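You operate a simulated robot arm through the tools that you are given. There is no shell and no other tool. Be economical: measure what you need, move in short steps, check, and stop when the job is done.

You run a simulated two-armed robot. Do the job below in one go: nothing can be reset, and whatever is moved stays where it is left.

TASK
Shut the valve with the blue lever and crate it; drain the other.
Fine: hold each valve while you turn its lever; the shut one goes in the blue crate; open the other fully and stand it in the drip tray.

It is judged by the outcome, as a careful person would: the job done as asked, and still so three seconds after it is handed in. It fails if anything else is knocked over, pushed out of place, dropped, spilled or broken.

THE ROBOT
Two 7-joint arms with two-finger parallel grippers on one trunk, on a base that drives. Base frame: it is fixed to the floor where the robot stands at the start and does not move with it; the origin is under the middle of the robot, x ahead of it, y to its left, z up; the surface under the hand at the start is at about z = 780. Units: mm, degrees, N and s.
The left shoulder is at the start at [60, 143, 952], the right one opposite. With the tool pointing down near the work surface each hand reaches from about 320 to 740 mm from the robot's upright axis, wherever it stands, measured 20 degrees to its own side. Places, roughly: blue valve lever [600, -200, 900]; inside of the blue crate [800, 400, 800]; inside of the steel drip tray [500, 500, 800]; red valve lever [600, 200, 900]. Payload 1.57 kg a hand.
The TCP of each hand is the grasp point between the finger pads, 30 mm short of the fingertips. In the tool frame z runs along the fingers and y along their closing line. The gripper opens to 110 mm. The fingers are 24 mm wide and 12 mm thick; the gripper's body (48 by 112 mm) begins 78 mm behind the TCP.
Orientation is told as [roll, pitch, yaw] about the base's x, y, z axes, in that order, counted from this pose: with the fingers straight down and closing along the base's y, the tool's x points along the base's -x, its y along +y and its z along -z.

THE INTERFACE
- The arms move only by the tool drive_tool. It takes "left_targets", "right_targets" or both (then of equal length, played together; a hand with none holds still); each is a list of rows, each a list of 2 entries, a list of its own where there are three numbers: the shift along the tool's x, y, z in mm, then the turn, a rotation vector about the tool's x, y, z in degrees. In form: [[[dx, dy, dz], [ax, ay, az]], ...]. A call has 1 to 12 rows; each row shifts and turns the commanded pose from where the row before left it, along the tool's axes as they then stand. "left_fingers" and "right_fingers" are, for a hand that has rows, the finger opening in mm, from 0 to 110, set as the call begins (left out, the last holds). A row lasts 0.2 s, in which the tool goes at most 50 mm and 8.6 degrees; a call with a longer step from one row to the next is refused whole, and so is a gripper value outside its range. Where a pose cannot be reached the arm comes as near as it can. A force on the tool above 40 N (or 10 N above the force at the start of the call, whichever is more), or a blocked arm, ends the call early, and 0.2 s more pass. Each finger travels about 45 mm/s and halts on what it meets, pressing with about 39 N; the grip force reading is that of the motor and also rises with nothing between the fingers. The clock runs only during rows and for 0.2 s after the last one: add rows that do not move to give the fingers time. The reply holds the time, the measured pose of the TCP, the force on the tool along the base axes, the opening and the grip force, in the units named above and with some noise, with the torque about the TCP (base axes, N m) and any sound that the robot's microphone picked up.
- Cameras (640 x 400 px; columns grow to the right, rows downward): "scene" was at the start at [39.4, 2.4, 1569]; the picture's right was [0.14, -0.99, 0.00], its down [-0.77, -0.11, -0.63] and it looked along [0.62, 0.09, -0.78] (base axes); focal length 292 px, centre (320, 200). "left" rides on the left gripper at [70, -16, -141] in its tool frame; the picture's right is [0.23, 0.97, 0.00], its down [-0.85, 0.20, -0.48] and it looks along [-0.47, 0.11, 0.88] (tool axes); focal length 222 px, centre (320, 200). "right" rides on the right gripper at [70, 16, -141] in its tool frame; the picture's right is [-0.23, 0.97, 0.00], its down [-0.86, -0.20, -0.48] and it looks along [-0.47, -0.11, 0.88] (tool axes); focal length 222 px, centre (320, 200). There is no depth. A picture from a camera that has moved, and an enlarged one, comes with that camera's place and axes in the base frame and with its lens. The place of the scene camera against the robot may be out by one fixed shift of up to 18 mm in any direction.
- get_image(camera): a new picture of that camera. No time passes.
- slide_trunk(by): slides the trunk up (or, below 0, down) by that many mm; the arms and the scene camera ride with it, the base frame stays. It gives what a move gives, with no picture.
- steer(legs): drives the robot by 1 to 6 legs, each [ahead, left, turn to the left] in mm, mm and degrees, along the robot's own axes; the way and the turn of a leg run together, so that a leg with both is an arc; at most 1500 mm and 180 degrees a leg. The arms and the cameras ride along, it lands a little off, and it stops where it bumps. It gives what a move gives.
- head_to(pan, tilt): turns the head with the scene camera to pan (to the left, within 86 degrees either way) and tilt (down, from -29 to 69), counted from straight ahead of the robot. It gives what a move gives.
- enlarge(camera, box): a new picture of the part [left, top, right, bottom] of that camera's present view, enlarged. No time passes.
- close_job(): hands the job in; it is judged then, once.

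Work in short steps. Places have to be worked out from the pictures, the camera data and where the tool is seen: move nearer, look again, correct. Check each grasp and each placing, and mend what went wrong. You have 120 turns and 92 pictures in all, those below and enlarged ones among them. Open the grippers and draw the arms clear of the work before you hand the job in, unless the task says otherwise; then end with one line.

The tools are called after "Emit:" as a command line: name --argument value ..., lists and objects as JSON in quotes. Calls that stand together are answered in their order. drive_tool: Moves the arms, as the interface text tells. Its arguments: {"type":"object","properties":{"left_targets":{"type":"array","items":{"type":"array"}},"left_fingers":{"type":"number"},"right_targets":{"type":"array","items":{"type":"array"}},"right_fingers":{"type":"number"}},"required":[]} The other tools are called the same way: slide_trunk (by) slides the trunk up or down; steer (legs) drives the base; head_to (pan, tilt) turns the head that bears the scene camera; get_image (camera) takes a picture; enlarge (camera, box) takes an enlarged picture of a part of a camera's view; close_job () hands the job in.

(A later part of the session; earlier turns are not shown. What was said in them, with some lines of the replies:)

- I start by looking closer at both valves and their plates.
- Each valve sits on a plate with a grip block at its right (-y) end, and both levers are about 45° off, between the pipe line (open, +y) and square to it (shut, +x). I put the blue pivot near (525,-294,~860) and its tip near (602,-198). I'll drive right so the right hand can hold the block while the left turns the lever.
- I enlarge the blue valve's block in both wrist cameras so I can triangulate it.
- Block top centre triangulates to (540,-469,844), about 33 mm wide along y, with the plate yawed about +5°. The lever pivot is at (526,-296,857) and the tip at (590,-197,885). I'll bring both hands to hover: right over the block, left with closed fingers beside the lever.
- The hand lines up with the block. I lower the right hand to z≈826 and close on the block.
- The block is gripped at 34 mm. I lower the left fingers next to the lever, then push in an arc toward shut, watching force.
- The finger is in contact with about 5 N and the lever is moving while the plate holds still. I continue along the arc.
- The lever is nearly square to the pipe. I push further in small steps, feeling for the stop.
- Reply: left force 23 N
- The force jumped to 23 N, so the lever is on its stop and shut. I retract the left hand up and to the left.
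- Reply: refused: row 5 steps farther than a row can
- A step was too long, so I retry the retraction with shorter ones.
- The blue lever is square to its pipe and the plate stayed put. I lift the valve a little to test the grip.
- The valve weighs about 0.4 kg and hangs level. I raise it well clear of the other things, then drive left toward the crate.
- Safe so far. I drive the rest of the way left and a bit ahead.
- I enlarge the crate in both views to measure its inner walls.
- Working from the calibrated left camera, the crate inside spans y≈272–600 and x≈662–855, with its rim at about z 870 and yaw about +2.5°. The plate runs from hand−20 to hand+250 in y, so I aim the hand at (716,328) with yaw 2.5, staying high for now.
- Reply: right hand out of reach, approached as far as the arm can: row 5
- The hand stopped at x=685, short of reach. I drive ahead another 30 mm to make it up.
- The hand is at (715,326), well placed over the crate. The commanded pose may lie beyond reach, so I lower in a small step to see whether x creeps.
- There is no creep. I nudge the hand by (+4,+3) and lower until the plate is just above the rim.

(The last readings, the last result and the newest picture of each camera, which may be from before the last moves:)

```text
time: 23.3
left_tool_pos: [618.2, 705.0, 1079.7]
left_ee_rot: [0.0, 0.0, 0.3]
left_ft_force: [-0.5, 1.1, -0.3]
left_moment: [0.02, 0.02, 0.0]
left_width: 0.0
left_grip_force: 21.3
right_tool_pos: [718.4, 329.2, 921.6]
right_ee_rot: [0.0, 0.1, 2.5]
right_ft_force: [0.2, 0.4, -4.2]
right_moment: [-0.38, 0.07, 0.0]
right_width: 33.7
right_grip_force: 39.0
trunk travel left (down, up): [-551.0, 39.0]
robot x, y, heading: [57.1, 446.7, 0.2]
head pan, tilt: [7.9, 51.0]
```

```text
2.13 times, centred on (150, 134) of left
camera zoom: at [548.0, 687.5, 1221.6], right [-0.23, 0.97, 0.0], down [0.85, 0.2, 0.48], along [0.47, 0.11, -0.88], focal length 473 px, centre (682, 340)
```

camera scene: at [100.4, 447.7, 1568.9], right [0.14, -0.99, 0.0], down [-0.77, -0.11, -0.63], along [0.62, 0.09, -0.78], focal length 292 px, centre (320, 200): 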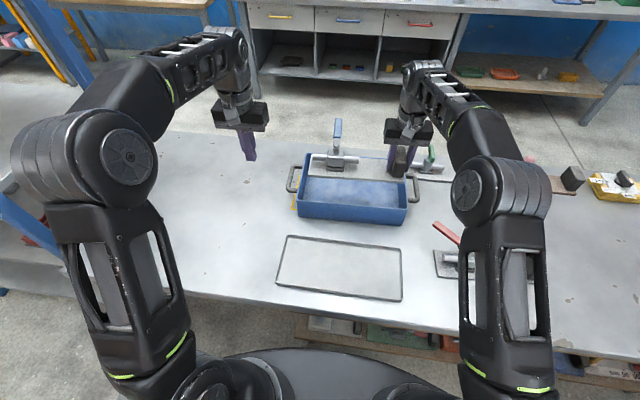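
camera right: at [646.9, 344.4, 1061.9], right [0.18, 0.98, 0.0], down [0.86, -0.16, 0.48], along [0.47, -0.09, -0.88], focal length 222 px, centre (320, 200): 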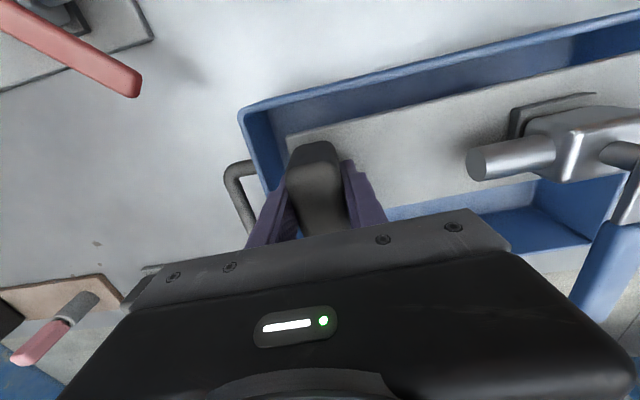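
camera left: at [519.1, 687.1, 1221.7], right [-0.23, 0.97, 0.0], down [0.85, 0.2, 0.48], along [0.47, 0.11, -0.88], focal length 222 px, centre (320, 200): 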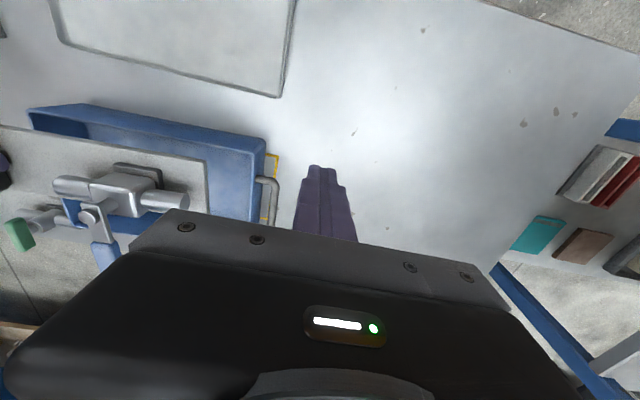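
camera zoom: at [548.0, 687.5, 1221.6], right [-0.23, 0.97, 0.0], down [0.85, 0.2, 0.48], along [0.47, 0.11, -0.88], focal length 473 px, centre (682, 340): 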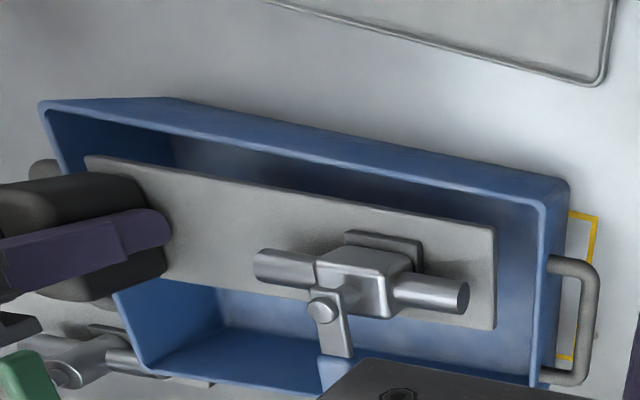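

The plate sits well inside the walls in all three views. I lower it into the crate.

Emit:
drive_tool --right_targets '[[[0, 0, 20], [0, 0, 0]], [[0, 0, 20], [0, 0, 0]], [[0, 0, 20], [0, 0, 0]], [[0, 0, 10], [0, 0, 0]], [[0, 0, 0], [0, 0, 0]]]'

Emit:
get_image --camera "scene"

Emit:
enlarge --camera "left" --box '[0, 40, 300, 228]'

```text
time: 24.5
left_tool_pos: [617.5, 702.8, 1078.7]
left_ee_rot: [0.0, -0.1, 0.3]
left_ft_force: [0.5, -0.5, 0.4]
left_moment: [-0.02, -0.01, 0.02]
left_width: 0.0
left_grip_force: 21.2
right_tool_pos: [717.5, 328.8, 850.0]
right_ee_rot: [0.0, 0.1, 2.6]
right_ft_force: [0.3, 0.1, -2.8]
right_moment: [-0.42, 0.09, -0.01]
right_width: 33.5
right_grip_force: 38.7
trunk travel left (down, up): [-551.0, 39.0]
robot x, y, heading: [57.3, 444.9, 0.3]
head pan, tilt: [7.9, 51.0]
```

```text
50 pictures are left
camera scene: at [98.0, 447.7, 1569.0], right [0.14, -0.99, 0.0], down [-0.77, -0.11, -0.63], along [0.62, 0.09, -0.78], focal length 292 px, centre (320, 200)
```

scene: 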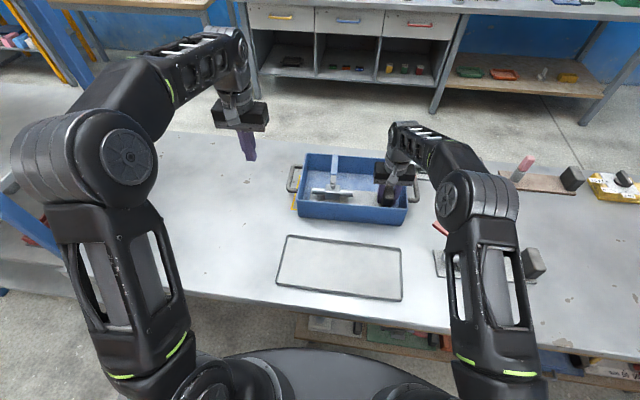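

```text
2.13 times, centred on (150, 134) of left
camera zoom: at [548.2, 687.5, 1221.5], right [-0.23, 0.97, 0.0], down [0.85, 0.2, 0.48], along [0.47, 0.11, -0.88], focal length 473 px, centre (682, 340)
```

zoom: 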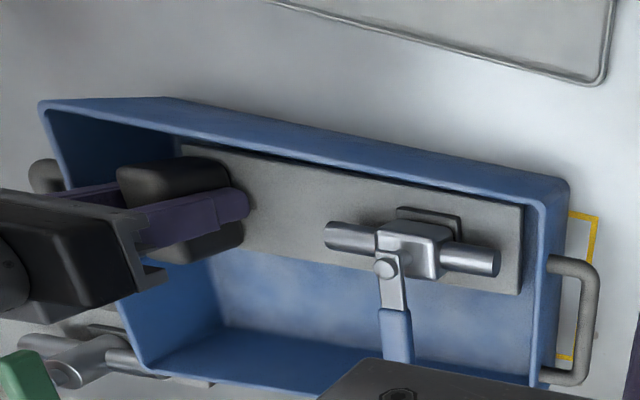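

I continue down slowly to touch the crate floor.

Emit:
drive_tool --right_targets '[[[0, 0, 5], [0, 0, 0]], [[0, 0, 4], [0, 0, 0]], [[0, 0, 3], [0, 0, 0]], [[0, 0, 2], [0, 0, 0]], [[0, 0, 2], [0, 0, 0]]]'

```text
time: 25.7
left_tool_pos: [618.8, 704.3, 1079.3]
left_ee_rot: [0.0, 0.0, 0.3]
left_ft_force: [-0.3, -0.1, -0.3]
left_moment: [0.02, 0.0, 0.0]
left_width: 0.0
left_grip_force: 21.5
right_tool_pos: [718.0, 328.8, 834.1]
right_ee_rot: [0.0, 0.2, 2.5]
right_ft_force: [0.2, -1.5, -3.4]
right_moment: [-0.39, 0.05, -0.01]
right_width: 33.9
right_grip_force: 39.1
trunk travel left (down, up): [-551.0, 39.0]
robot x, y, heading: [56.7, 443.1, 0.4]
head pan, tilt: [7.9, 51.0]
```

No contact yet, so I lower in 2 mm steps.

Emit:
drive_tool --right_targets '[[[0, 0, 2], [0, 0, 0]], [[0, 0, 1.5], [0, 0, 0]], [[0, 0, 1.5], [0, 0, 0]]]'

```text
time: 26.5
left_tool_pos: [616.7, 703.3, 1079.9]
left_ee_rot: [0.1, -0.1, 0.3]
left_ft_force: [-0.1, 0.2, 0.3]
left_moment: [-0.02, -0.01, 0.0]
left_width: 0.0
left_grip_force: 21.8
right_tool_pos: [718.0, 328.6, 832.7]
right_ee_rot: [0.1, -0.1, 2.6]
right_ft_force: [0.2, 1.8, 11.6]
right_moment: [0.08, 0.63, -0.03]
right_width: 33.5
right_grip_force: 39.2
trunk travel left (down, up): [-551.0, 39.0]
robot x, y, heading: [60.3, 447.1, 0.2]
head pan, tilt: [7.9, 51.0]
```

The plate is on the crate floor (force +12 N). I open the fingers modestly and rise straight up.

Emit:
drive_tool --right_targets '[[[0, 0, 0], [0, 0, 0]], [[0, 0, 0], [0, 0, 0]], [[0, 0, -1], [0, 0, 0]], [[0, 0, 0], [0, 0, 0]]]' --right_fingers 50

Emit:
drive_tool --right_targets '[[[0, 0, -10], [0, 0, 0]], [[0, 0, -20], [0, 0, 0]], [[0, 0, -30], [0, 0, 0]], [[0, 0, -35], [0, 0, 0]], [[0, 0, -35], [0, 0, 0]], [[0, 0, -35], [0, 0, 0]]]'

Emit:
get_image --camera "right"

Emit:
get_image --camera "scene"

```text
time: 27.5
left_tool_pos: [617.1, 703.5, 1079.9]
left_ee_rot: [0.0, -0.1, 0.4]
left_ft_force: [-0.3, -0.7, -0.3]
left_moment: [0.0, 0.0, -0.01]
left_width: 0.0
left_grip_force: 21.4
right_tool_pos: [716.8, 328.6, 831.7]
right_ee_rot: [0.0, 0.1, 2.6]
right_ft_force: [0.4, -0.4, -0.1]
right_moment: [-0.03, -0.03, -0.01]
right_width: 50.1
right_grip_force: 0.1
trunk travel left (down, up): [-551.0, 39.0]
robot x, y, heading: [59.4, 445.9, 0.1]
head pan, tilt: [7.9, 51.0]
```

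```text
time: 28.9
left_tool_pos: [617.6, 703.8, 1080.6]
left_ee_rot: [0.0, 0.0, 0.3]
left_ft_force: [0.4, -0.6, -0.6]
left_moment: [-0.02, -0.02, -0.03]
left_width: 0.2
left_grip_force: 21.0
right_tool_pos: [715.9, 327.3, 998.5]
right_ee_rot: [0.0, 0.0, 2.7]
right_ft_force: [0.0, 0.0, 0.3]
right_moment: [0.0, 0.0, -0.04]
right_width: 50.3
right_grip_force: 0.1
trunk travel left (down, up): [-551.0, 39.0]
robot x, y, heading: [57.0, 445.8, 0.2]
head pan, tilt: [7.9, 51.0]
```

```text
48 pictures are left
camera right: at [645.3, 341.1, 1138.2], right [0.18, 0.98, 0.0], down [0.86, -0.16, 0.48], along [0.47, -0.09, -0.88], focal length 222 px, centre (320, 200)
```

right: 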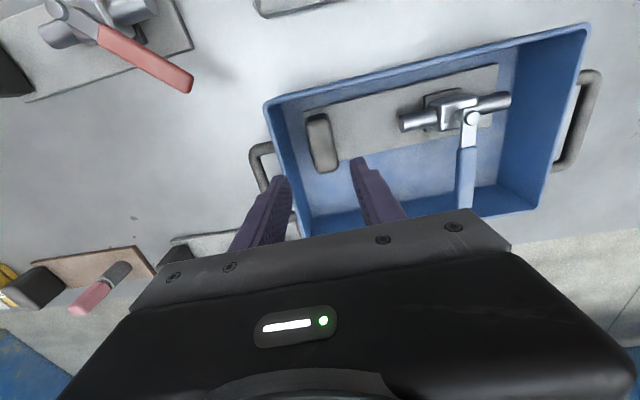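

```text
47 pictures are left
camera scene: at [97.2, 447.8, 1569.0], right [0.14, -0.99, 0.0], down [-0.77, -0.11, -0.63], along [0.62, 0.09, -0.78], focal length 292 px, centre (320, 200)
```

scene: 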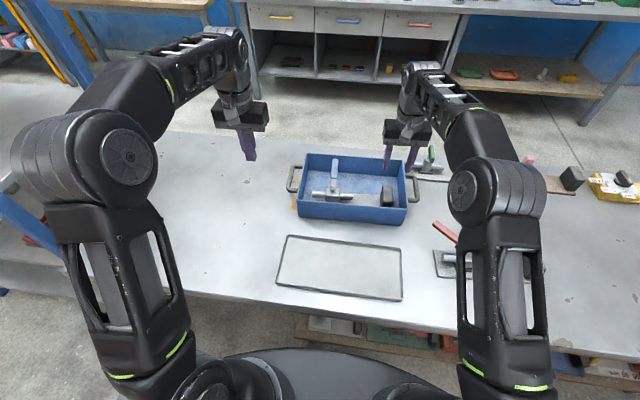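

The blue valve is in the crate, shut and upright. I pull the right hand back toward the robot at height, then drive back and right to the red valve.

Emit:
drive_tool --right_targets '[[[40, 0, -5], [0, 0, 0]], [[45, 0, 0], [0, 0, 0]], [[45, 0, 0], [0, 0, 0]], [[45, 0, 0], [0, 0, 0]]]' --right_fingers 90

Emit:
steer --legs '[[-58, -385, 0]]'

Emit:
get_image --camera "left"

Emit:
get_image --camera "right"

Emit:
get_image --camera "scene"

```text
time: 29.9
left_tool_pos: [616.0, 704.4, 1080.9]
left_ee_rot: [0.1, -0.1, 0.2]
left_ft_force: [0.1, -0.9, -0.2]
left_moment: [-0.02, -0.04, -0.02]
left_width: 0.0
left_grip_force: 21.3
right_tool_pos: [543.4, 321.5, 1000.9]
right_ee_rot: [0.0, 0.0, 2.6]
right_ft_force: [0.6, -0.5, 0.5]
right_moment: [0.02, -0.01, -0.04]
right_width: 90.3
right_grip_force: 0.1
trunk travel left (down, up): [-551.0, 39.0]
robot x, y, heading: [57.4, 446.8, 0.4]
head pan, tilt: [7.9, 51.0]
```

```text
time: 32.3
left_tool_pos: [562.3, 314.6, 1079.7]
left_ee_rot: [0.1, 0.0, -0.1]
left_ft_force: [0.1, -0.3, 0.1]
left_moment: [0.07, 0.0, 0.02]
left_width: 0.0
left_grip_force: 21.1
right_tool_pos: [486.8, -67.2, 1001.4]
right_ee_rot: [-0.1, 0.0, 2.4]
right_ft_force: [-0.5, -0.6, 0.1]
right_moment: [0.0, -0.01, 0.0]
right_width: 89.9
right_grip_force: 0.1
trunk travel left (down, up): [-551.0, 39.0]
robot x, y, heading: [1.1, 61.5, -0.1]
head pan, tilt: [7.9, 51.0]
```

```text
46 pictures are left
camera left: at [492.2, 298.4, 1221.9], right [-0.23, 0.97, 0.0], down [0.85, 0.2, 0.48], along [0.47, 0.11, -0.88], focal length 222 px, centre (320, 200)
```

left: 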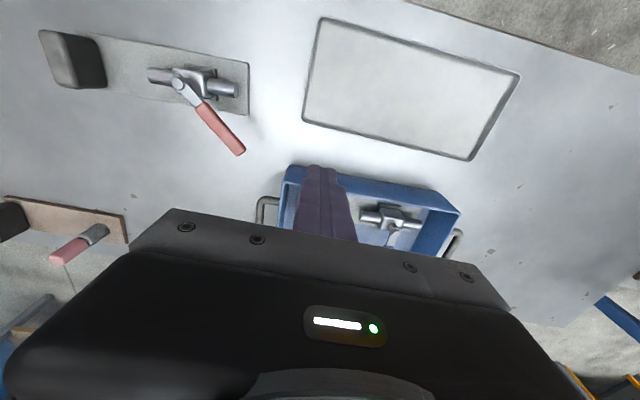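

```text
45 pictures are left
camera right: at [416.2, -53.6, 1141.5], right [0.19, 0.98, 0.0], down [0.86, -0.16, 0.48], along [0.47, -0.09, -0.88], focal length 222 px, centre (320, 200)
```

right: 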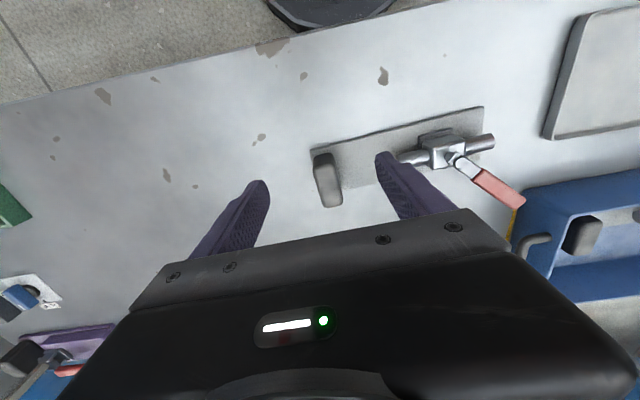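

```text
44 pictures are left
camera scene: at [40.9, 60.3, 1569.0], right [0.14, -0.99, 0.0], down [-0.77, -0.11, -0.63], along [0.62, 0.09, -0.78], focal length 292 px, centre (320, 200)
```

scene: 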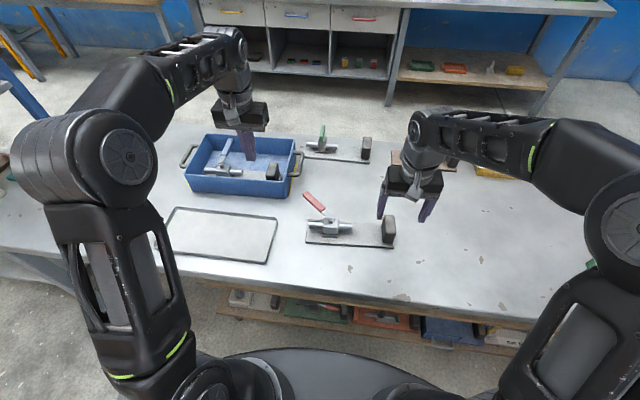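

I enlarge the red valve in both wrist views.

Emit:
enlarge --camera "left" --box '[30, 20, 270, 170]'

Emit:
enlarge --camera "right" --box '[300, 90, 540, 240]'

```text
2.67 times, centred on (150, 95) of left
camera zoom: at [492.2, 298.4, 1221.9], right [-0.23, 0.97, 0.0], down [0.85, 0.2, 0.48], along [0.47, 0.11, -0.88], focal length 592 px, centre (773, 480)
```

zoom: 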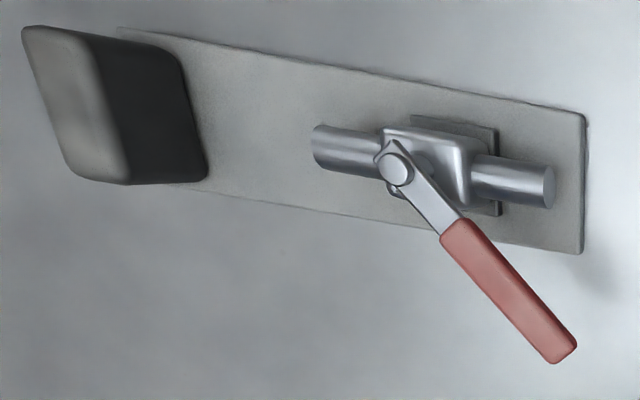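

```text
2.67 times, centred on (420, 165) of right
camera zoom: at [416.2, -53.6, 1141.5], right [0.19, 0.98, 0.0], down [0.86, -0.16, 0.48], along [0.47, -0.09, -0.88], focal length 592 px, centre (53, 293)
```

zoom: 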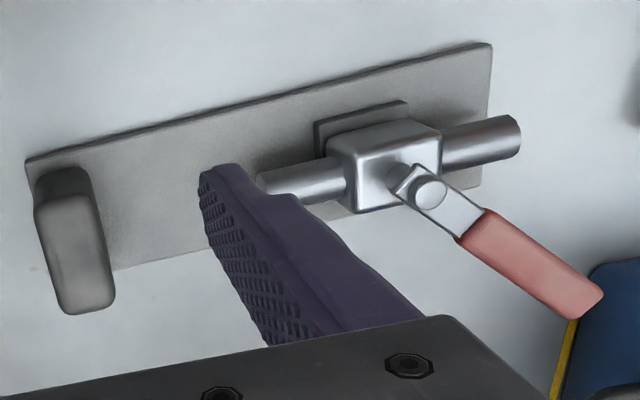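

The red block top is at (553,-67,846) with plate yaw about +3°, the pivot at (544,107,866) and the tip at (623,197). It opens by swinging the lever toward +y, along the pipe. The right hand goes down on the block, and the left hand moves to the far right side of the lever.

Emit:
drive_tool --right_targets '[[[-33, -1.4, 10], [0, 0, 0]], [[-32, -1.3, 10], [0, 0, -0.6]], [[0, 0, 35], [0, 0, 0]], [[0, 0, 0], [0, 0, 0]], [[0, 0, 0], [0, 0, 0]], [[0, 0, 0], [0, 0, 0]], [[0, 0, 0], [0, 0, 0]]]' --left_targets '[[[-13, -31, 20], [0, 0, 0]], [[-13, -31, 20], [0, 0, 0]], [[-13, -31, 20], [0, 0, 0]], [[-13, -31, 22], [0, 0, 0]], [[-13, -31, 24], [0, 0, 0]], [[-13, -31, 24], [0, 0, 0]], [[0, 0, 0], [0, 0, 0]]]'

Emit:
get_image --camera "right"

Emit:
get_image --camera "left"

```text
time: 33.9
left_tool_pos: [641.4, 129.4, 949.5]
left_ee_rot: [-0.1, -0.1, 0.2]
left_ft_force: [-0.5, -0.2, -0.3]
left_moment: [0.03, 0.0, 0.01]
left_width: 0.0
left_grip_force: 21.6
right_tool_pos: [551.5, -67.6, 946.5]
right_ee_rot: [0.0, -0.1, 3.0]
right_ft_force: [0.3, 0.0, 0.3]
right_moment: [-0.02, 0.01, 0.01]
right_width: 89.9
right_grip_force: 0.1
trunk travel left (down, up): [-551.0, 39.0]
robot x, y, heading: [2.6, 55.0, -0.0]
head pan, tilt: [7.9, 51.0]
```

```text
41 pictures are left
camera right: at [480.8, -53.9, 1086.7], right [0.18, 0.98, 0.0], down [0.86, -0.15, 0.48], along [0.47, -0.08, -0.88], focal length 222 px, centre (320, 200)
```

right: 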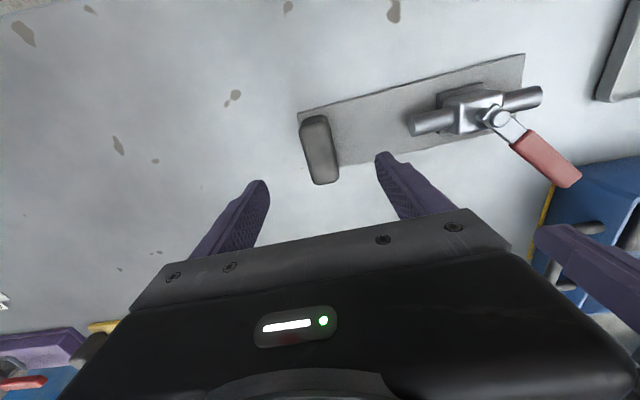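

```text
40 pictures are left
camera left: at [571.5, 113.9, 1091.5], right [-0.23, 0.97, 0.0], down [0.85, 0.2, 0.48], along [0.47, 0.11, -0.88], focal length 222 px, centre (320, 200)
```

left: 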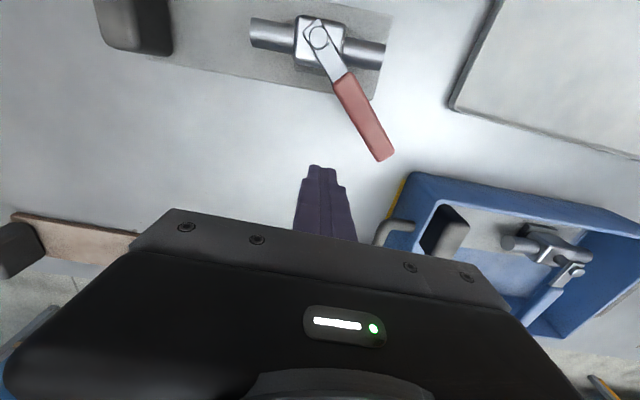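

Both hands are aligned. I lower the right hand to 826 and grip the block.

Emit:
drive_tool --right_targets '[[[2, 0, 30], [0, 0, 0]], [[0, 0, 30], [0, 0, 0]], [[0, 0, 30], [0, 0, 0]], [[0, 0, 30], [0, 0, 0]]]'

Emit:
drive_tool --right_targets '[[[0, 0, 0], [0, 0, 0]], [[0, 0, 0], [0, 0, 0]], [[0, 0, 0], [0, 0, 0]], [[0, 0, 0], [0, 0, 0]], [[0, 0, 0], [0, 0, 0]], [[0, 0, 0], [0, 0, 0]]]' --right_fingers 0

Emit:
get_image --camera "right"

```text
time: 34.9
left_tool_pos: [640.8, 128.9, 950.1]
left_ee_rot: [-0.1, -0.2, -0.1]
left_ft_force: [-0.4, 0.0, 0.2]
left_moment: [0.04, 0.03, 0.05]
left_width: 0.0
left_grip_force: 21.5
right_tool_pos: [548.4, -68.0, 823.4]
right_ee_rot: [-0.1, 0.0, 2.8]
right_ft_force: [0.2, 0.1, 1.0]
right_moment: [0.0, 0.04, 0.01]
right_width: 90.0
right_grip_force: 0.1
trunk travel left (down, up): [-551.0, 39.0]
robot x, y, heading: [0.7, 61.4, 0.0]
head pan, tilt: [7.9, 51.0]
```

```text
time: 36.3
left_tool_pos: [641.6, 129.5, 948.8]
left_ee_rot: [0.0, 0.1, -0.1]
left_ft_force: [-0.1, -0.1, 0.1]
left_moment: [0.01, -0.03, -0.02]
left_width: 0.0
left_grip_force: 21.2
right_tool_pos: [547.9, -68.7, 823.3]
right_ee_rot: [0.0, 0.1, 3.1]
right_ft_force: [-0.7, -0.8, -0.1]
right_moment: [0.06, 0.0, 0.14]
right_width: 33.8
right_grip_force: 38.6
trunk travel left (down, up): [-551.0, 39.0]
robot x, y, heading: [5.9, 60.5, 0.1]
head pan, tilt: [7.9, 51.0]
```

```text
39 pictures are left
camera right: at [478.1, -54.8, 965.2], right [0.18, 0.98, 0.0], down [0.86, -0.15, 0.48], along [0.47, -0.08, -0.88], focal length 222 px, centre (320, 200)
```

right: 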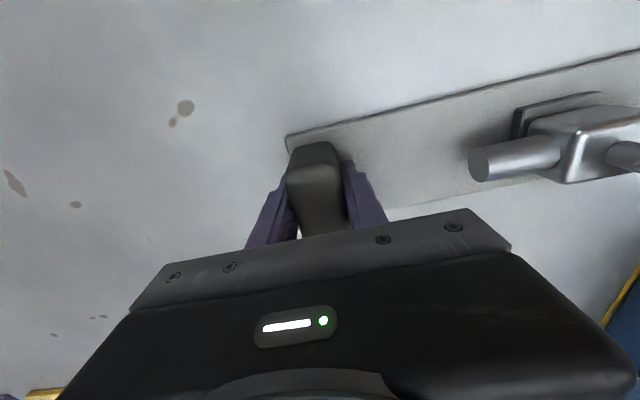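

The grip is firm at 34 mm. I lower the left fingers beside the red lever and start sweeping it toward +y.

Emit:
drive_tool --left_targets '[[[0, 0, 38], [0, 0, 0]], [[0, 0, 38], [0, 0, 0]], [[7, 9, 0], [0, 0, 0]], [[7, 9, 0], [0, 0, 0]], [[8, 10, 0], [0, 0, 0]], [[6, 8, 0], [0, 0, 0]], [[6, 7, 0], [0, 0, 0]], [[6, 5, 0], [0, 0, 0]], [[6, 5, 0], [0, 0, 0]]]'

Emit:
get_image --camera "left"

```text
time: 38.3
left_tool_pos: [593.6, 183.1, 873.0]
left_ee_rot: [0.1, -0.1, 0.0]
left_ft_force: [2.3, -3.7, -1.3]
left_moment: [-0.09, -0.07, 0.04]
left_width: 0.1
left_grip_force: 21.0
right_tool_pos: [549.0, -69.5, 824.2]
right_ee_rot: [0.0, 0.1, 3.0]
right_ft_force: [-3.5, 4.9, -0.2]
right_moment: [-0.14, -0.14, 0.75]
right_width: 33.6
right_grip_force: 38.9
trunk travel left (down, up): [-551.0, 39.0]
robot x, y, heading: [-3.1, 57.2, 0.0]
head pan, tilt: [7.9, 51.0]
```

```text
38 pictures are left
camera left: at [523.7, 166.7, 1015.2], right [-0.23, 0.97, 0.0], down [0.85, 0.2, 0.48], along [0.47, 0.11, -0.88], focal length 222 px, centre (320, 200)
```

left: 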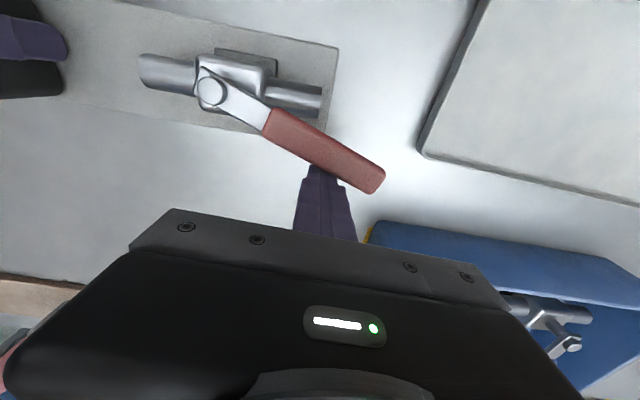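

The lever is swinging and the plate is still. I continue the arc.

Emit:
drive_tool --left_targets '[[[7, 4, 0], [0, 0, 0]], [[7, 3.5, 0], [0, 0, 0]], [[6, 2.5, 0], [0, 0, 0]], [[6, 2, 0], [0, 0, 0]], [[4, 1, 0], [0, 0, 0]]]'

Emit:
get_image --camera "left"

```text
time: 39.5
left_tool_pos: [562.7, 194.2, 874.0]
left_ee_rot: [0.1, 0.0, 0.0]
left_ft_force: [1.6, 0.2, 0.9]
left_moment: [-0.02, -0.02, -0.03]
left_width: 0.1
left_grip_force: 21.7
right_tool_pos: [548.5, -68.8, 825.3]
right_ee_rot: [0.0, 0.0, 2.9]
right_ft_force: [-2.3, 0.3, 0.0]
right_moment: [0.17, -0.04, 0.75]
right_width: 33.4
right_grip_force: 38.7
trunk travel left (down, up): [-551.0, 39.0]
robot x, y, heading: [0.8, 54.4, -0.1]
head pan, tilt: [7.9, 51.0]
```

```text
37 pictures are left
camera left: at [494.1, 179.5, 1015.7], right [-0.23, 0.97, 0.0], down [0.86, 0.2, 0.48], along [0.47, 0.11, -0.88], focal length 222 px, centre (320, 200)
```

left: 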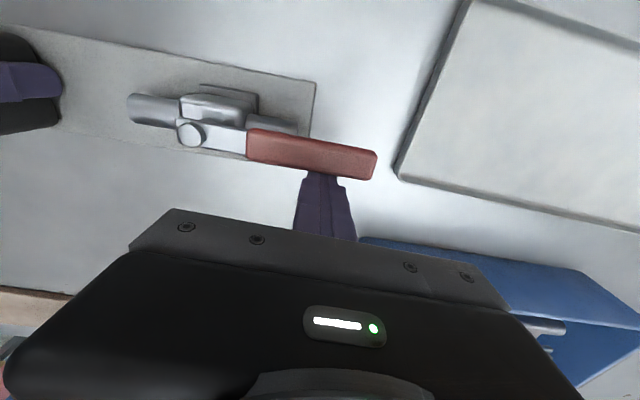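

It's almost parallel to the pipe. I take small steps to find the stop.

Emit:
drive_tool --left_targets '[[[3, 0.3, 0], [0, 0, 0]], [[3, 0, 0], [0, 0, 0]], [[3, 0, 0], [0, 0, 0]]]'

Emit:
get_image --camera "left"

```text
time: 40.3
left_tool_pos: [555.0, 195.8, 874.2]
left_ee_rot: [0.0, -0.1, 0.1]
left_ft_force: [5.0, 2.2, -0.7]
left_moment: [0.02, -0.05, 0.02]
left_width: 0.0
left_grip_force: 21.6
right_tool_pos: [548.8, -68.8, 824.8]
right_ee_rot: [-0.1, 0.1, 3.0]
right_ft_force: [-5.8, -2.6, 1.9]
right_moment: [0.13, -0.19, 1.35]
right_width: 34.3
right_grip_force: 39.5
trunk travel left (down, up): [-551.0, 39.0]
robot x, y, heading: [0.5, 58.5, -0.1]
head pan, tilt: [7.9, 51.0]
```

```text
36 pictures are left
camera left: at [485.3, 179.2, 1015.9], right [-0.23, 0.97, 0.0], down [0.85, 0.2, 0.48], along [0.47, 0.11, -0.88], focal length 222 px, centre (320, 200)
```

left: 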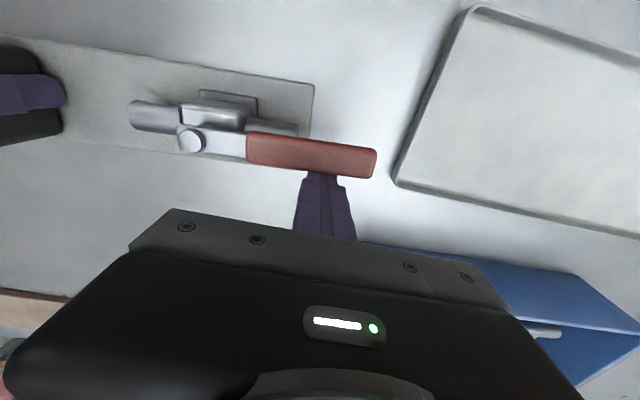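

The force is rising only a little, so I push a bit further to confirm the stop.

Emit:
drive_tool --left_targets '[[[3, 0, 0], [0, 0, 0]], [[2.5, 0, 0], [0, 0, 0]]]'

```text
time: 40.9
left_tool_pos: [549.4, 196.0, 873.7]
left_ee_rot: [0.1, 0.0, 0.0]
left_ft_force: [5.9, 1.7, -0.6]
left_moment: [0.01, -0.06, 0.02]
left_width: 0.1
left_grip_force: 21.1
right_tool_pos: [548.2, -69.0, 824.2]
right_ee_rot: [0.0, 0.1, 3.0]
right_ft_force: [-6.3, -0.6, 1.2]
right_moment: [0.02, -0.04, 1.35]
right_width: 34.7
right_grip_force: 38.7
trunk travel left (down, up): [-551.0, 39.0]
robot x, y, heading: [-1.6, 59.0, -0.1]
head pan, tilt: [7.9, 51.0]
```

Emit:
get_image --camera "left"

Emit:
enlarge --camera "scene" --box '[270, 180, 430, 280]'

```text
35 pictures are left
camera left: at [480.0, 179.5, 1016.0], right [-0.23, 0.97, 0.0], down [0.85, 0.2, 0.48], along [0.47, 0.11, -0.88], focal length 222 px, centre (320, 200)
```

left: 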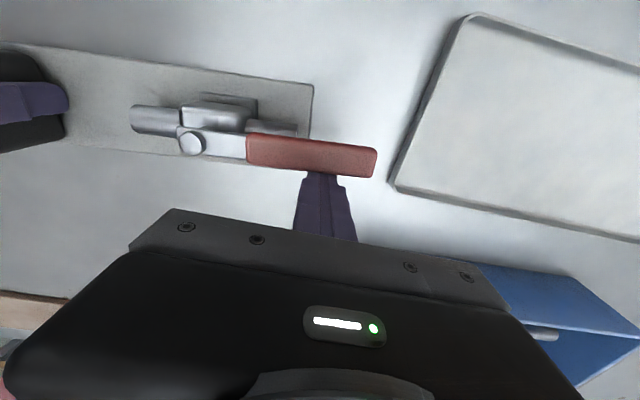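

```text
4.00 times, centred on (350, 230) of scene
camera zoom: at [40.9, 61.4, 1569.0], right [0.14, -0.99, 0.0], down [-0.77, -0.11, -0.63], along [0.62, 0.09, -0.78], focal length 1166 px, centre (200, 80)
```

zoom: 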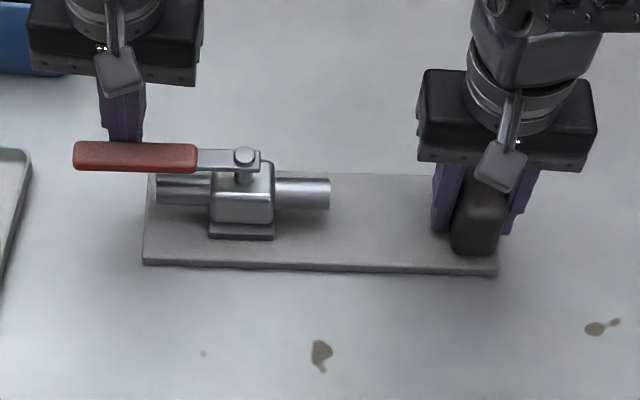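

At the stop the lever is parallel to the pipe, and the plate only began to twist slightly in the grip, so it is fully open. I back the left hand off and retract it.

Emit:
drive_tool --left_targets '[[[-10, 0, 0], [0, 0, 0]], [[-15, 0, 0], [0, 0, 0]], [[-5, 5, -40], [0, 0, 0]], [[0, 15, -40], [0, 0, 0]], [[0, 25, -40], [0, 0, 0]], [[0, 30, -35], [0, 0, 0]], [[0, 35, -30], [0, 0, 0]], [[0, 20, -20], [0, 0, 0]]]'

Emit:
get_image --camera "left"

```text
time: 42.7
left_tool_pos: [578.8, 326.0, 1079.5]
left_ee_rot: [0.0, 0.0, 0.0]
left_ft_force: [-0.6, -0.1, 0.6]
left_moment: [0.01, 0.0, 0.02]
left_width: 0.0
left_grip_force: 21.7
right_tool_pos: [549.3, -68.9, 824.1]
right_ee_rot: [0.1, 0.1, 3.0]
right_ft_force: [0.2, 0.5, 0.5]
right_moment: [0.13, 0.13, -0.01]
right_width: 33.7
right_grip_force: 39.5
trunk travel left (down, up): [-551.0, 39.0]
robot x, y, heading: [3.8, 56.8, -0.0]
head pan, tilt: [7.9, 51.0]
```

```text
33 pictures are left
camera left: at [509.6, 309.3, 1221.3], right [-0.23, 0.97, 0.0], down [0.86, 0.2, 0.48], along [0.47, 0.11, -0.88], focal length 222 px, centre (320, 200)
```

left: 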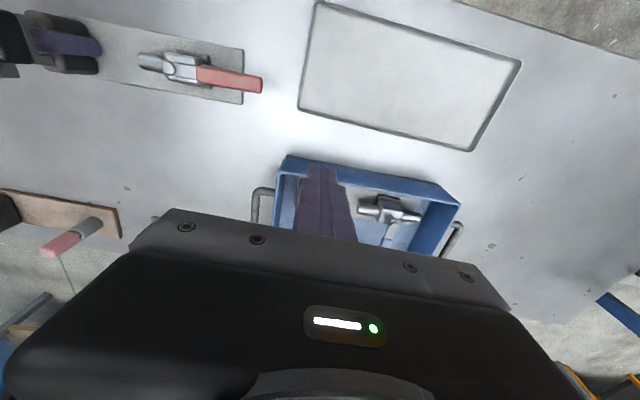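

The tray measures x≈409–563 and y≈282–630, so the hand target is about (486,341). I lift the red valve and check it.

Emit:
drive_tool --right_targets '[[[0, 0, -10], [0, 0, 0]], [[0, 0, -20], [0, 0, 0]], [[0, 0, -30], [0, 0, 0]], [[0, 0, -35], [0, 0, 0]], [[0, 0, -35], [0, 0, 0]], [[0, 0, 0], [0, 0, 0]]]'

Emit:
get_image --camera "scene"

```text
time: 44.1
left_tool_pos: [581.3, 325.9, 1078.9]
left_ee_rot: [-0.1, -0.1, 0.0]
left_ft_force: [-0.6, -0.1, 0.1]
left_moment: [0.01, 0.01, -0.02]
left_width: 0.0
left_grip_force: 21.5
right_tool_pos: [551.3, -66.5, 955.1]
right_ee_rot: [0.0, 0.1, 2.9]
right_ft_force: [0.5, 0.8, -3.4]
right_moment: [-0.44, -0.01, -0.01]
right_width: 33.8
right_grip_force: 38.8
trunk travel left (down, up): [-551.0, 39.0]
robot x, y, heading: [4.6, 57.4, 0.0]
head pan, tilt: [7.9, 51.0]
```

```text
32 pictures are left
camera scene: at [41.7, 61.3, 1569.0], right [0.14, -0.99, 0.0], down [-0.77, -0.11, -0.63], along [0.62, 0.09, -0.78], focal length 292 px, centre (320, 200)
```

scene: 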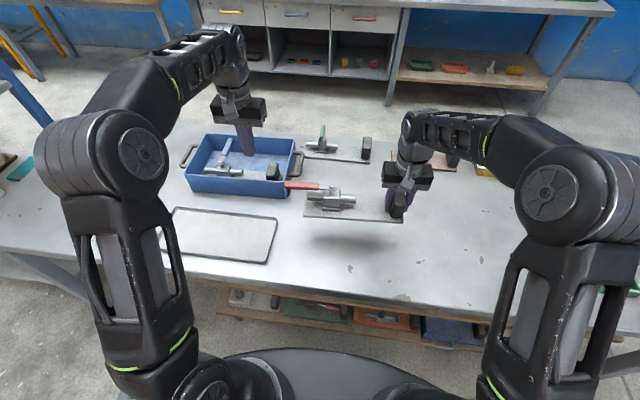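

The valve hangs level. I pull the hand in to x≈489 and square its yaw, then drive left.

Emit:
drive_tool --right_targets '[[[20, 0, 0], [0, 0, 0]], [[20, 0, 0], [0, 0, 0]], [[22, 0, 0], [0, 0, 0]], [[0, 0, 0], [0, 0, 3]], [[0, 0, 0], [0, 0, 0]]]'

Emit:
steer --legs '[[0, 410, 0]]'

Emit:
get_image --camera "scene"

Emit:
get_image --camera "left"

Emit:
get_image --camera "right"

```text
time: 45.3
left_tool_pos: [578.8, 325.1, 1077.5]
left_ee_rot: [0.0, 0.1, 0.1]
left_ft_force: [-0.6, -0.5, -0.1]
left_moment: [-0.02, -0.02, -0.01]
left_width: 0.0
left_grip_force: 21.5
right_tool_pos: [488.3, -70.2, 957.6]
right_ee_rot: [0.1, 0.0, -0.2]
right_ft_force: [0.4, 0.1, -3.4]
right_moment: [-0.45, 0.01, 0.04]
right_width: 34.1
right_grip_force: 38.6
trunk travel left (down, up): [-551.0, 39.0]
robot x, y, heading: [1.2, 58.9, 0.4]
head pan, tilt: [7.9, 51.0]
```

```text
time: 47.9
left_tool_pos: [578.5, 732.1, 1078.4]
left_ee_rot: [0.0, 0.0, 0.1]
left_ft_force: [-0.5, -0.2, 0.3]
left_moment: [-0.03, 0.02, -0.01]
left_width: 0.0
left_grip_force: 21.0
right_tool_pos: [487.4, 336.3, 955.9]
right_ee_rot: [0.0, 0.1, 0.1]
right_ft_force: [-0.9, 0.5, -3.5]
right_moment: [-0.49, -0.01, -0.01]
right_width: 33.5
right_grip_force: 39.0
trunk travel left (down, up): [-551.0, 39.0]
robot x, y, heading: [0.9, 459.8, 0.4]
head pan, tilt: [7.9, 51.0]
```

```text
31 pictures are left
camera scene: at [40.7, 468.1, 1569.0], right [0.14, -0.99, 0.0], down [-0.77, -0.11, -0.63], along [0.62, 0.09, -0.78], focal length 292 px, centre (320, 200)
```

scene: 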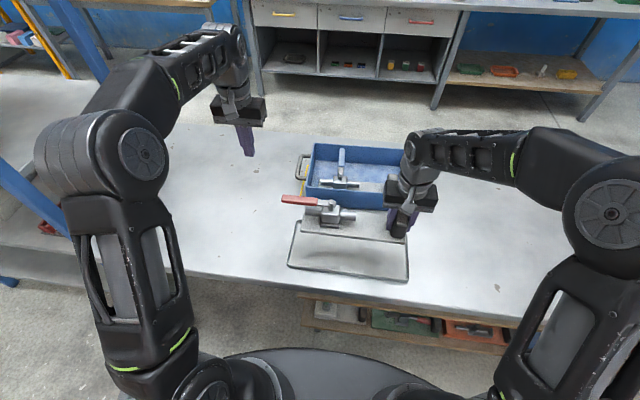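

```text
30 pictures are left
camera left: at [508.7, 716.3, 1220.6], right [-0.23, 0.97, 0.0], down [0.85, 0.2, 0.48], along [0.47, 0.11, -0.88], focal length 222 px, centre (320, 200)
```

left: 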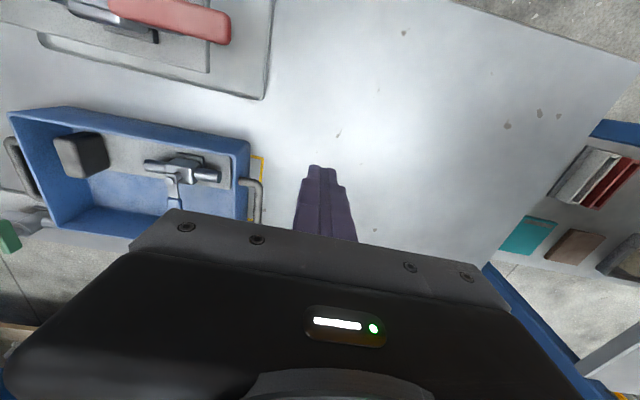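

```text
29 pictures are left
camera right: at [418.0, 354.3, 1096.4], right [0.23, 0.97, 0.0], down [0.86, -0.2, 0.48], along [0.47, -0.11, -0.88], focal length 222 px, centre (320, 200)
```

right: 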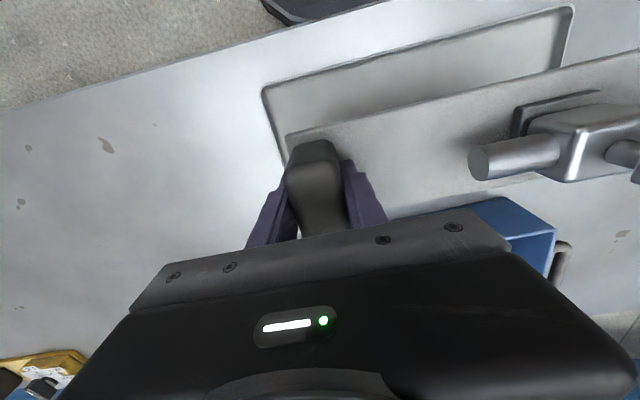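

The tray lies under the plate with good margins. I shift +8 in y and lower to just above the tray floor.

Emit:
drive_tool --right_targets '[[[0, 8, 15], [0, 0, 0]], [[0, 0, 25], [0, 0, 0]], [[0, 0, 25], [0, 0, 0]], [[0, 0, 25], [0, 0, 0]], [[0, 0, 20], [0, 0, 0]], [[0, 0, 0], [0, 0, 0]]]'

Emit:
enlarge --camera "scene" --box '[270, 170, 450, 300]'

Emit:
get_image --camera "right"

```text
time: 49.2
left_tool_pos: [578.8, 732.3, 1078.2]
left_ee_rot: [0.0, 0.0, 0.1]
left_ft_force: [0.2, 0.4, 0.7]
left_moment: [0.03, -0.01, 0.01]
left_width: 0.4
left_grip_force: 21.8
right_tool_pos: [487.0, 345.7, 846.1]
right_ee_rot: [0.0, 0.2, 0.1]
right_ft_force: [-0.3, -0.2, -3.9]
right_moment: [-0.46, 0.0, -0.02]
right_width: 33.6
right_grip_force: 38.7
trunk travel left (down, up): [-551.0, 39.0]
robot x, y, heading: [0.5, 462.6, 0.3]
head pan, tilt: [7.9, 51.0]
```

```text
3.08 times, centred on (360, 235) of scene
camera zoom: at [40.5, 467.1, 1569.0], right [0.14, -0.99, 0.0], down [-0.77, -0.11, -0.63], along [0.62, 0.09, -0.78], focal length 897 px, centre (197, 92)
```

zoom: 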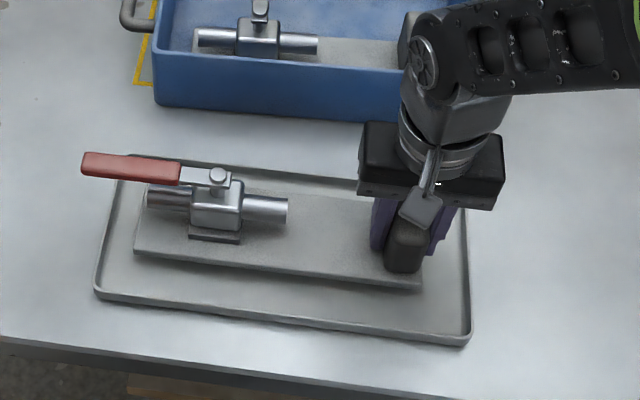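

```text
27 pictures are left
camera right: at [417.8, 362.5, 986.2], right [0.23, 0.97, 0.0], down [0.86, -0.2, 0.48], along [0.47, -0.11, -0.88], focal length 222 px, centre (320, 200)
```

right: 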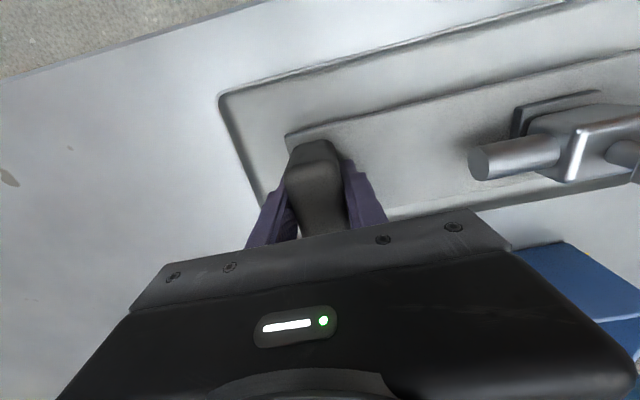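

It's well within the tray. I lower slowly until contact.

Emit:
drive_tool --right_targets '[[[0, 0, 6], [0, 0, 0]], [[0, 0, 4], [0, 0, 0]], [[0, 0, 3], [0, 0, 0]], [[0, 0, 2], [0, 0, 0]]]'

Emit:
drive_tool --right_targets '[[[0, 0, 2], [0, 0, 0]], [[0, 0, 1.5], [0, 0, 0]]]'

```text
time: 50.2
left_tool_pos: [579.0, 731.9, 1078.3]
left_ee_rot: [0.0, 0.0, 0.1]
left_ft_force: [-0.1, 0.5, 0.3]
left_moment: [0.03, -0.01, -0.04]
left_width: 0.1
left_grip_force: 21.2
right_tool_pos: [487.9, 345.2, 831.0]
right_ee_rot: [0.2, 0.0, 0.1]
right_ft_force: [0.5, -0.6, -4.0]
right_moment: [-0.45, 0.0, -0.01]
right_width: 33.7
right_grip_force: 38.9
trunk travel left (down, up): [-551.0, 39.0]
robot x, y, heading: [1.0, 466.9, 0.1]
head pan, tilt: [7.9, 51.0]
```

```text
time: 50.9
left_tool_pos: [578.5, 731.6, 1079.4]
left_ee_rot: [0.0, 0.1, 0.1]
left_ft_force: [-0.4, -0.8, -0.4]
left_moment: [0.0, -0.02, 0.04]
left_width: 0.0
left_grip_force: 21.5
right_tool_pos: [488.9, 345.0, 828.8]
right_ee_rot: [0.0, -0.1, 0.1]
right_ft_force: [-1.5, -1.7, 5.7]
right_moment: [0.37, 0.38, 0.22]
right_width: 33.6
right_grip_force: 38.9
trunk travel left (down, up): [-551.0, 39.0]
robot x, y, heading: [3.0, 467.3, 0.2]
head pan, tilt: [7.9, 51.0]
```

The plate has touched the tray floor at z≈829. I open the fingers and rise.

Emit:
drive_tool --right_targets '[[[0, 0, 0.5], [0, 0, 0]], [[0, 0, 0], [0, 0, 0]], [[0, 0, 0], [0, 0, 0]], [[0, 0, 0], [0, 0, 0]]]' --right_fingers 54

Emit:
drive_tool --right_targets '[[[0, 0, -10], [0, 0, 0]], [[0, 0, -25], [0, 0, 0]], [[0, 0, -35], [0, 0, 0]], [[0, 0, -40], [0, 0, 0]], [[0, 0, -40], [0, 0, 0]], [[0, -30, -30], [0, 0, 0]], [[0, -40, 0], [0, 0, 0]], [[0, -40, 0], [0, 0, 0]]]'

Emit:
get_image --camera "scene"

Emit:
enlarge --camera "scene" --box '[270, 130, 450, 300]'

```text
time: 51.9
left_tool_pos: [578.6, 732.4, 1079.4]
left_ee_rot: [0.0, -0.1, 0.1]
left_ft_force: [0.3, 0.1, -0.4]
left_moment: [0.02, 0.0, 0.0]
left_width: 0.0
left_grip_force: 21.6
right_tool_pos: [486.9, 344.7, 827.3]
right_ee_rot: [0.1, 0.2, 0.1]
right_ft_force: [-0.2, 0.8, 0.8]
right_moment: [-0.02, 0.02, 0.01]
right_width: 54.0
right_grip_force: 0.1
trunk travel left (down, up): [-551.0, 39.0]
robot x, y, heading: [-0.1, 463.6, 0.1]
head pan, tilt: [7.9, 51.0]
```

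```text
time: 53.6
left_tool_pos: [577.7, 731.2, 1079.1]
left_ee_rot: [0.0, 0.0, 0.2]
left_ft_force: [-0.1, 0.6, 1.1]
left_moment: [0.05, 0.02, 0.01]
left_width: 0.1
left_grip_force: 21.4
right_tool_pos: [487.6, 232.1, 1006.3]
right_ee_rot: [0.0, 0.1, 0.1]
right_ft_force: [0.4, 0.2, 0.8]
right_moment: [0.01, 0.02, 0.0]
right_width: 53.9
right_grip_force: 0.0
trunk travel left (down, up): [-551.0, 39.0]
robot x, y, heading: [0.5, 464.8, 0.2]
head pan, tilt: [7.9, 51.0]
```

```text
26 pictures are left
camera scene: at [40.2, 466.3, 1569.0], right [0.14, -0.99, 0.0], down [-0.77, -0.11, -0.63], along [0.62, 0.09, -0.78], focal length 292 px, centre (320, 200)
```

scene: 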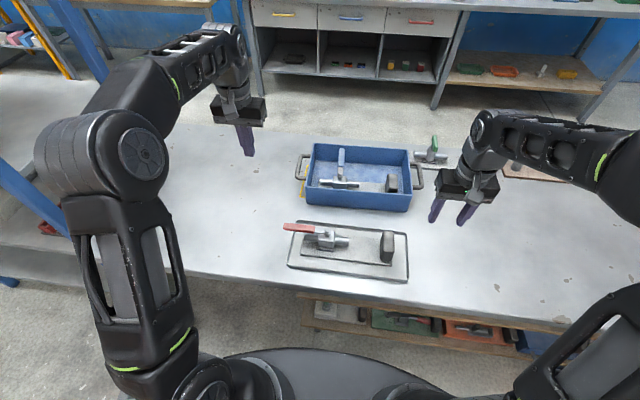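

```text
2.35 times, centred on (360, 215) of scene
camera zoom: at [40.2, 466.3, 1569.0], right [0.14, -0.99, 0.0], down [-0.77, -0.11, -0.63], along [0.62, 0.09, -0.78], focal length 686 px, centre (226, 165)
```

zoom: 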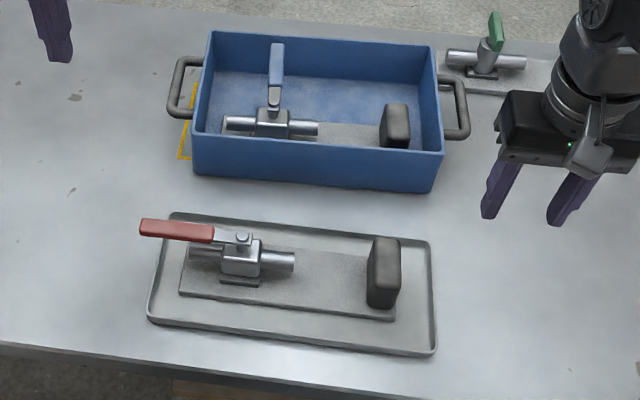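

Both are in place. I verify the lever angles from the wrist cameras.

Emit:
enlarge --camera "right" --box '[340, 0, 640, 188]'

Emit:
enlarge --camera "left" --box '[0, 0, 280, 240]'

```text
2.13 times, centred on (490, 94) of right
camera zoom: at [417.5, 250.2, 1147.3], right [0.23, 0.97, 0.0], down [0.86, -0.2, 0.48], along [0.46, -0.11, -0.88], focal length 473 px, centre (-42, 426)
```

zoom: 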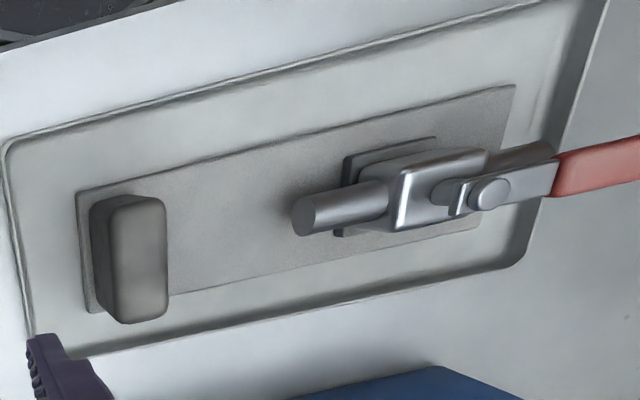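

```text
1.67 times, centred on (140, 120) of left
camera zoom: at [508.4, 714.9, 1221.1], right [-0.23, 0.97, 0.0], down [0.85, 0.2, 0.48], along [0.47, 0.11, -0.88], focal length 370 px, centre (620, 333)
```

zoom: 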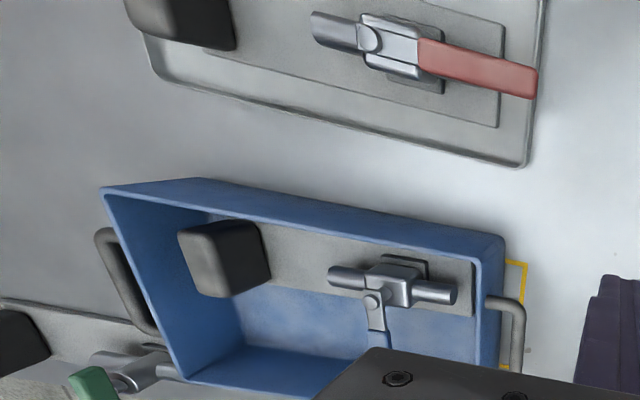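

The red lever lies within about 1° of the pipe and the blue one is square on its stop. I open both grippers and draw the arms a little further up and back.

Emit:
drive_tool --right_targets '[[[0, -20, -30], [0, 0, 0]], [[0, -20, -30], [0, 0, 0]], [[0, 0, 0], [0, 0, 0]], [[0, 0, 0], [0, 0, 0]], [[0, 0, 0], [0, 0, 0]], [[0, 0, 0], [0, 0, 0]], [[0, 0, 0], [0, 0, 0]]]' --left_targets '[[[10, 0, -20], [0, 0, 0]], [[10, 0, -20], [0, 0, 0]], [[0, 0, 0], [0, 0, 0]], [[0, 0, 0], [0, 0, 0]], [[0, 0, 0], [0, 0, 0]], [[0, 0, 0], [0, 0, 0]], [[0, 0, 0], [0, 0, 0]]]' --right_fingers 110 --left_fingers 110

Emit:
get_image --camera "scene"

```text
time: 55.2
left_tool_pos: [566.4, 730.7, 1098.7]
left_ee_rot: [-0.1, -0.1, 0.1]
left_ft_force: [-0.7, -0.5, 0.7]
left_moment: [-0.01, 0.04, 0.03]
left_width: 110.2
left_grip_force: 0.1
left hand out of reach, approached as far as the arm can: row 2
right_tool_pos: [487.4, 193.9, 1067.5]
right_ee_rot: [0.0, 0.1, 0.1]
right_ft_force: [-0.3, -0.2, 0.0]
right_moment: [-0.01, -0.01, -0.01]
right_width: 110.1
right_grip_force: 0.1
trunk travel left (down, up): [-551.0, 39.0]
robot x, y, heading: [-0.5, 460.5, 0.4]
head pan, tilt: [7.9, 51.0]
```

```text
22 pictures are left
camera scene: at [40.3, 467.0, 1569.0], right [0.14, -0.99, 0.0], down [-0.77, -0.11, -0.63], along [0.62, 0.09, -0.78], focal length 292 px, centre (320, 200)
```

scene: 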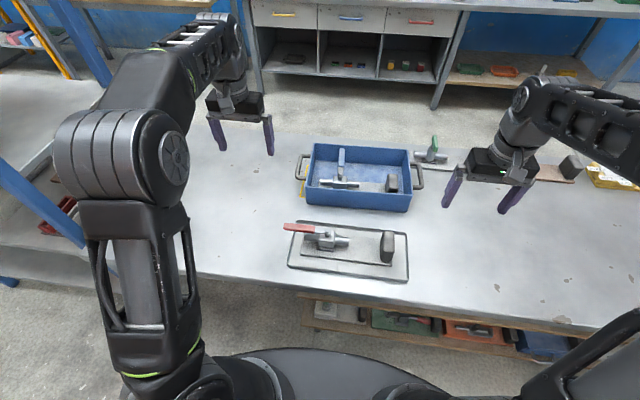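

Everything is in place, the arms are clear and the grippers are open, so I hand the job in.

Emit:
close_job

```text
The job is handed in.
```

The blue-lever valve is shut and sits in the blue crate, and the red-lever valve is fully open and stands in the drip tray; I saw nothing else knocked or moved.
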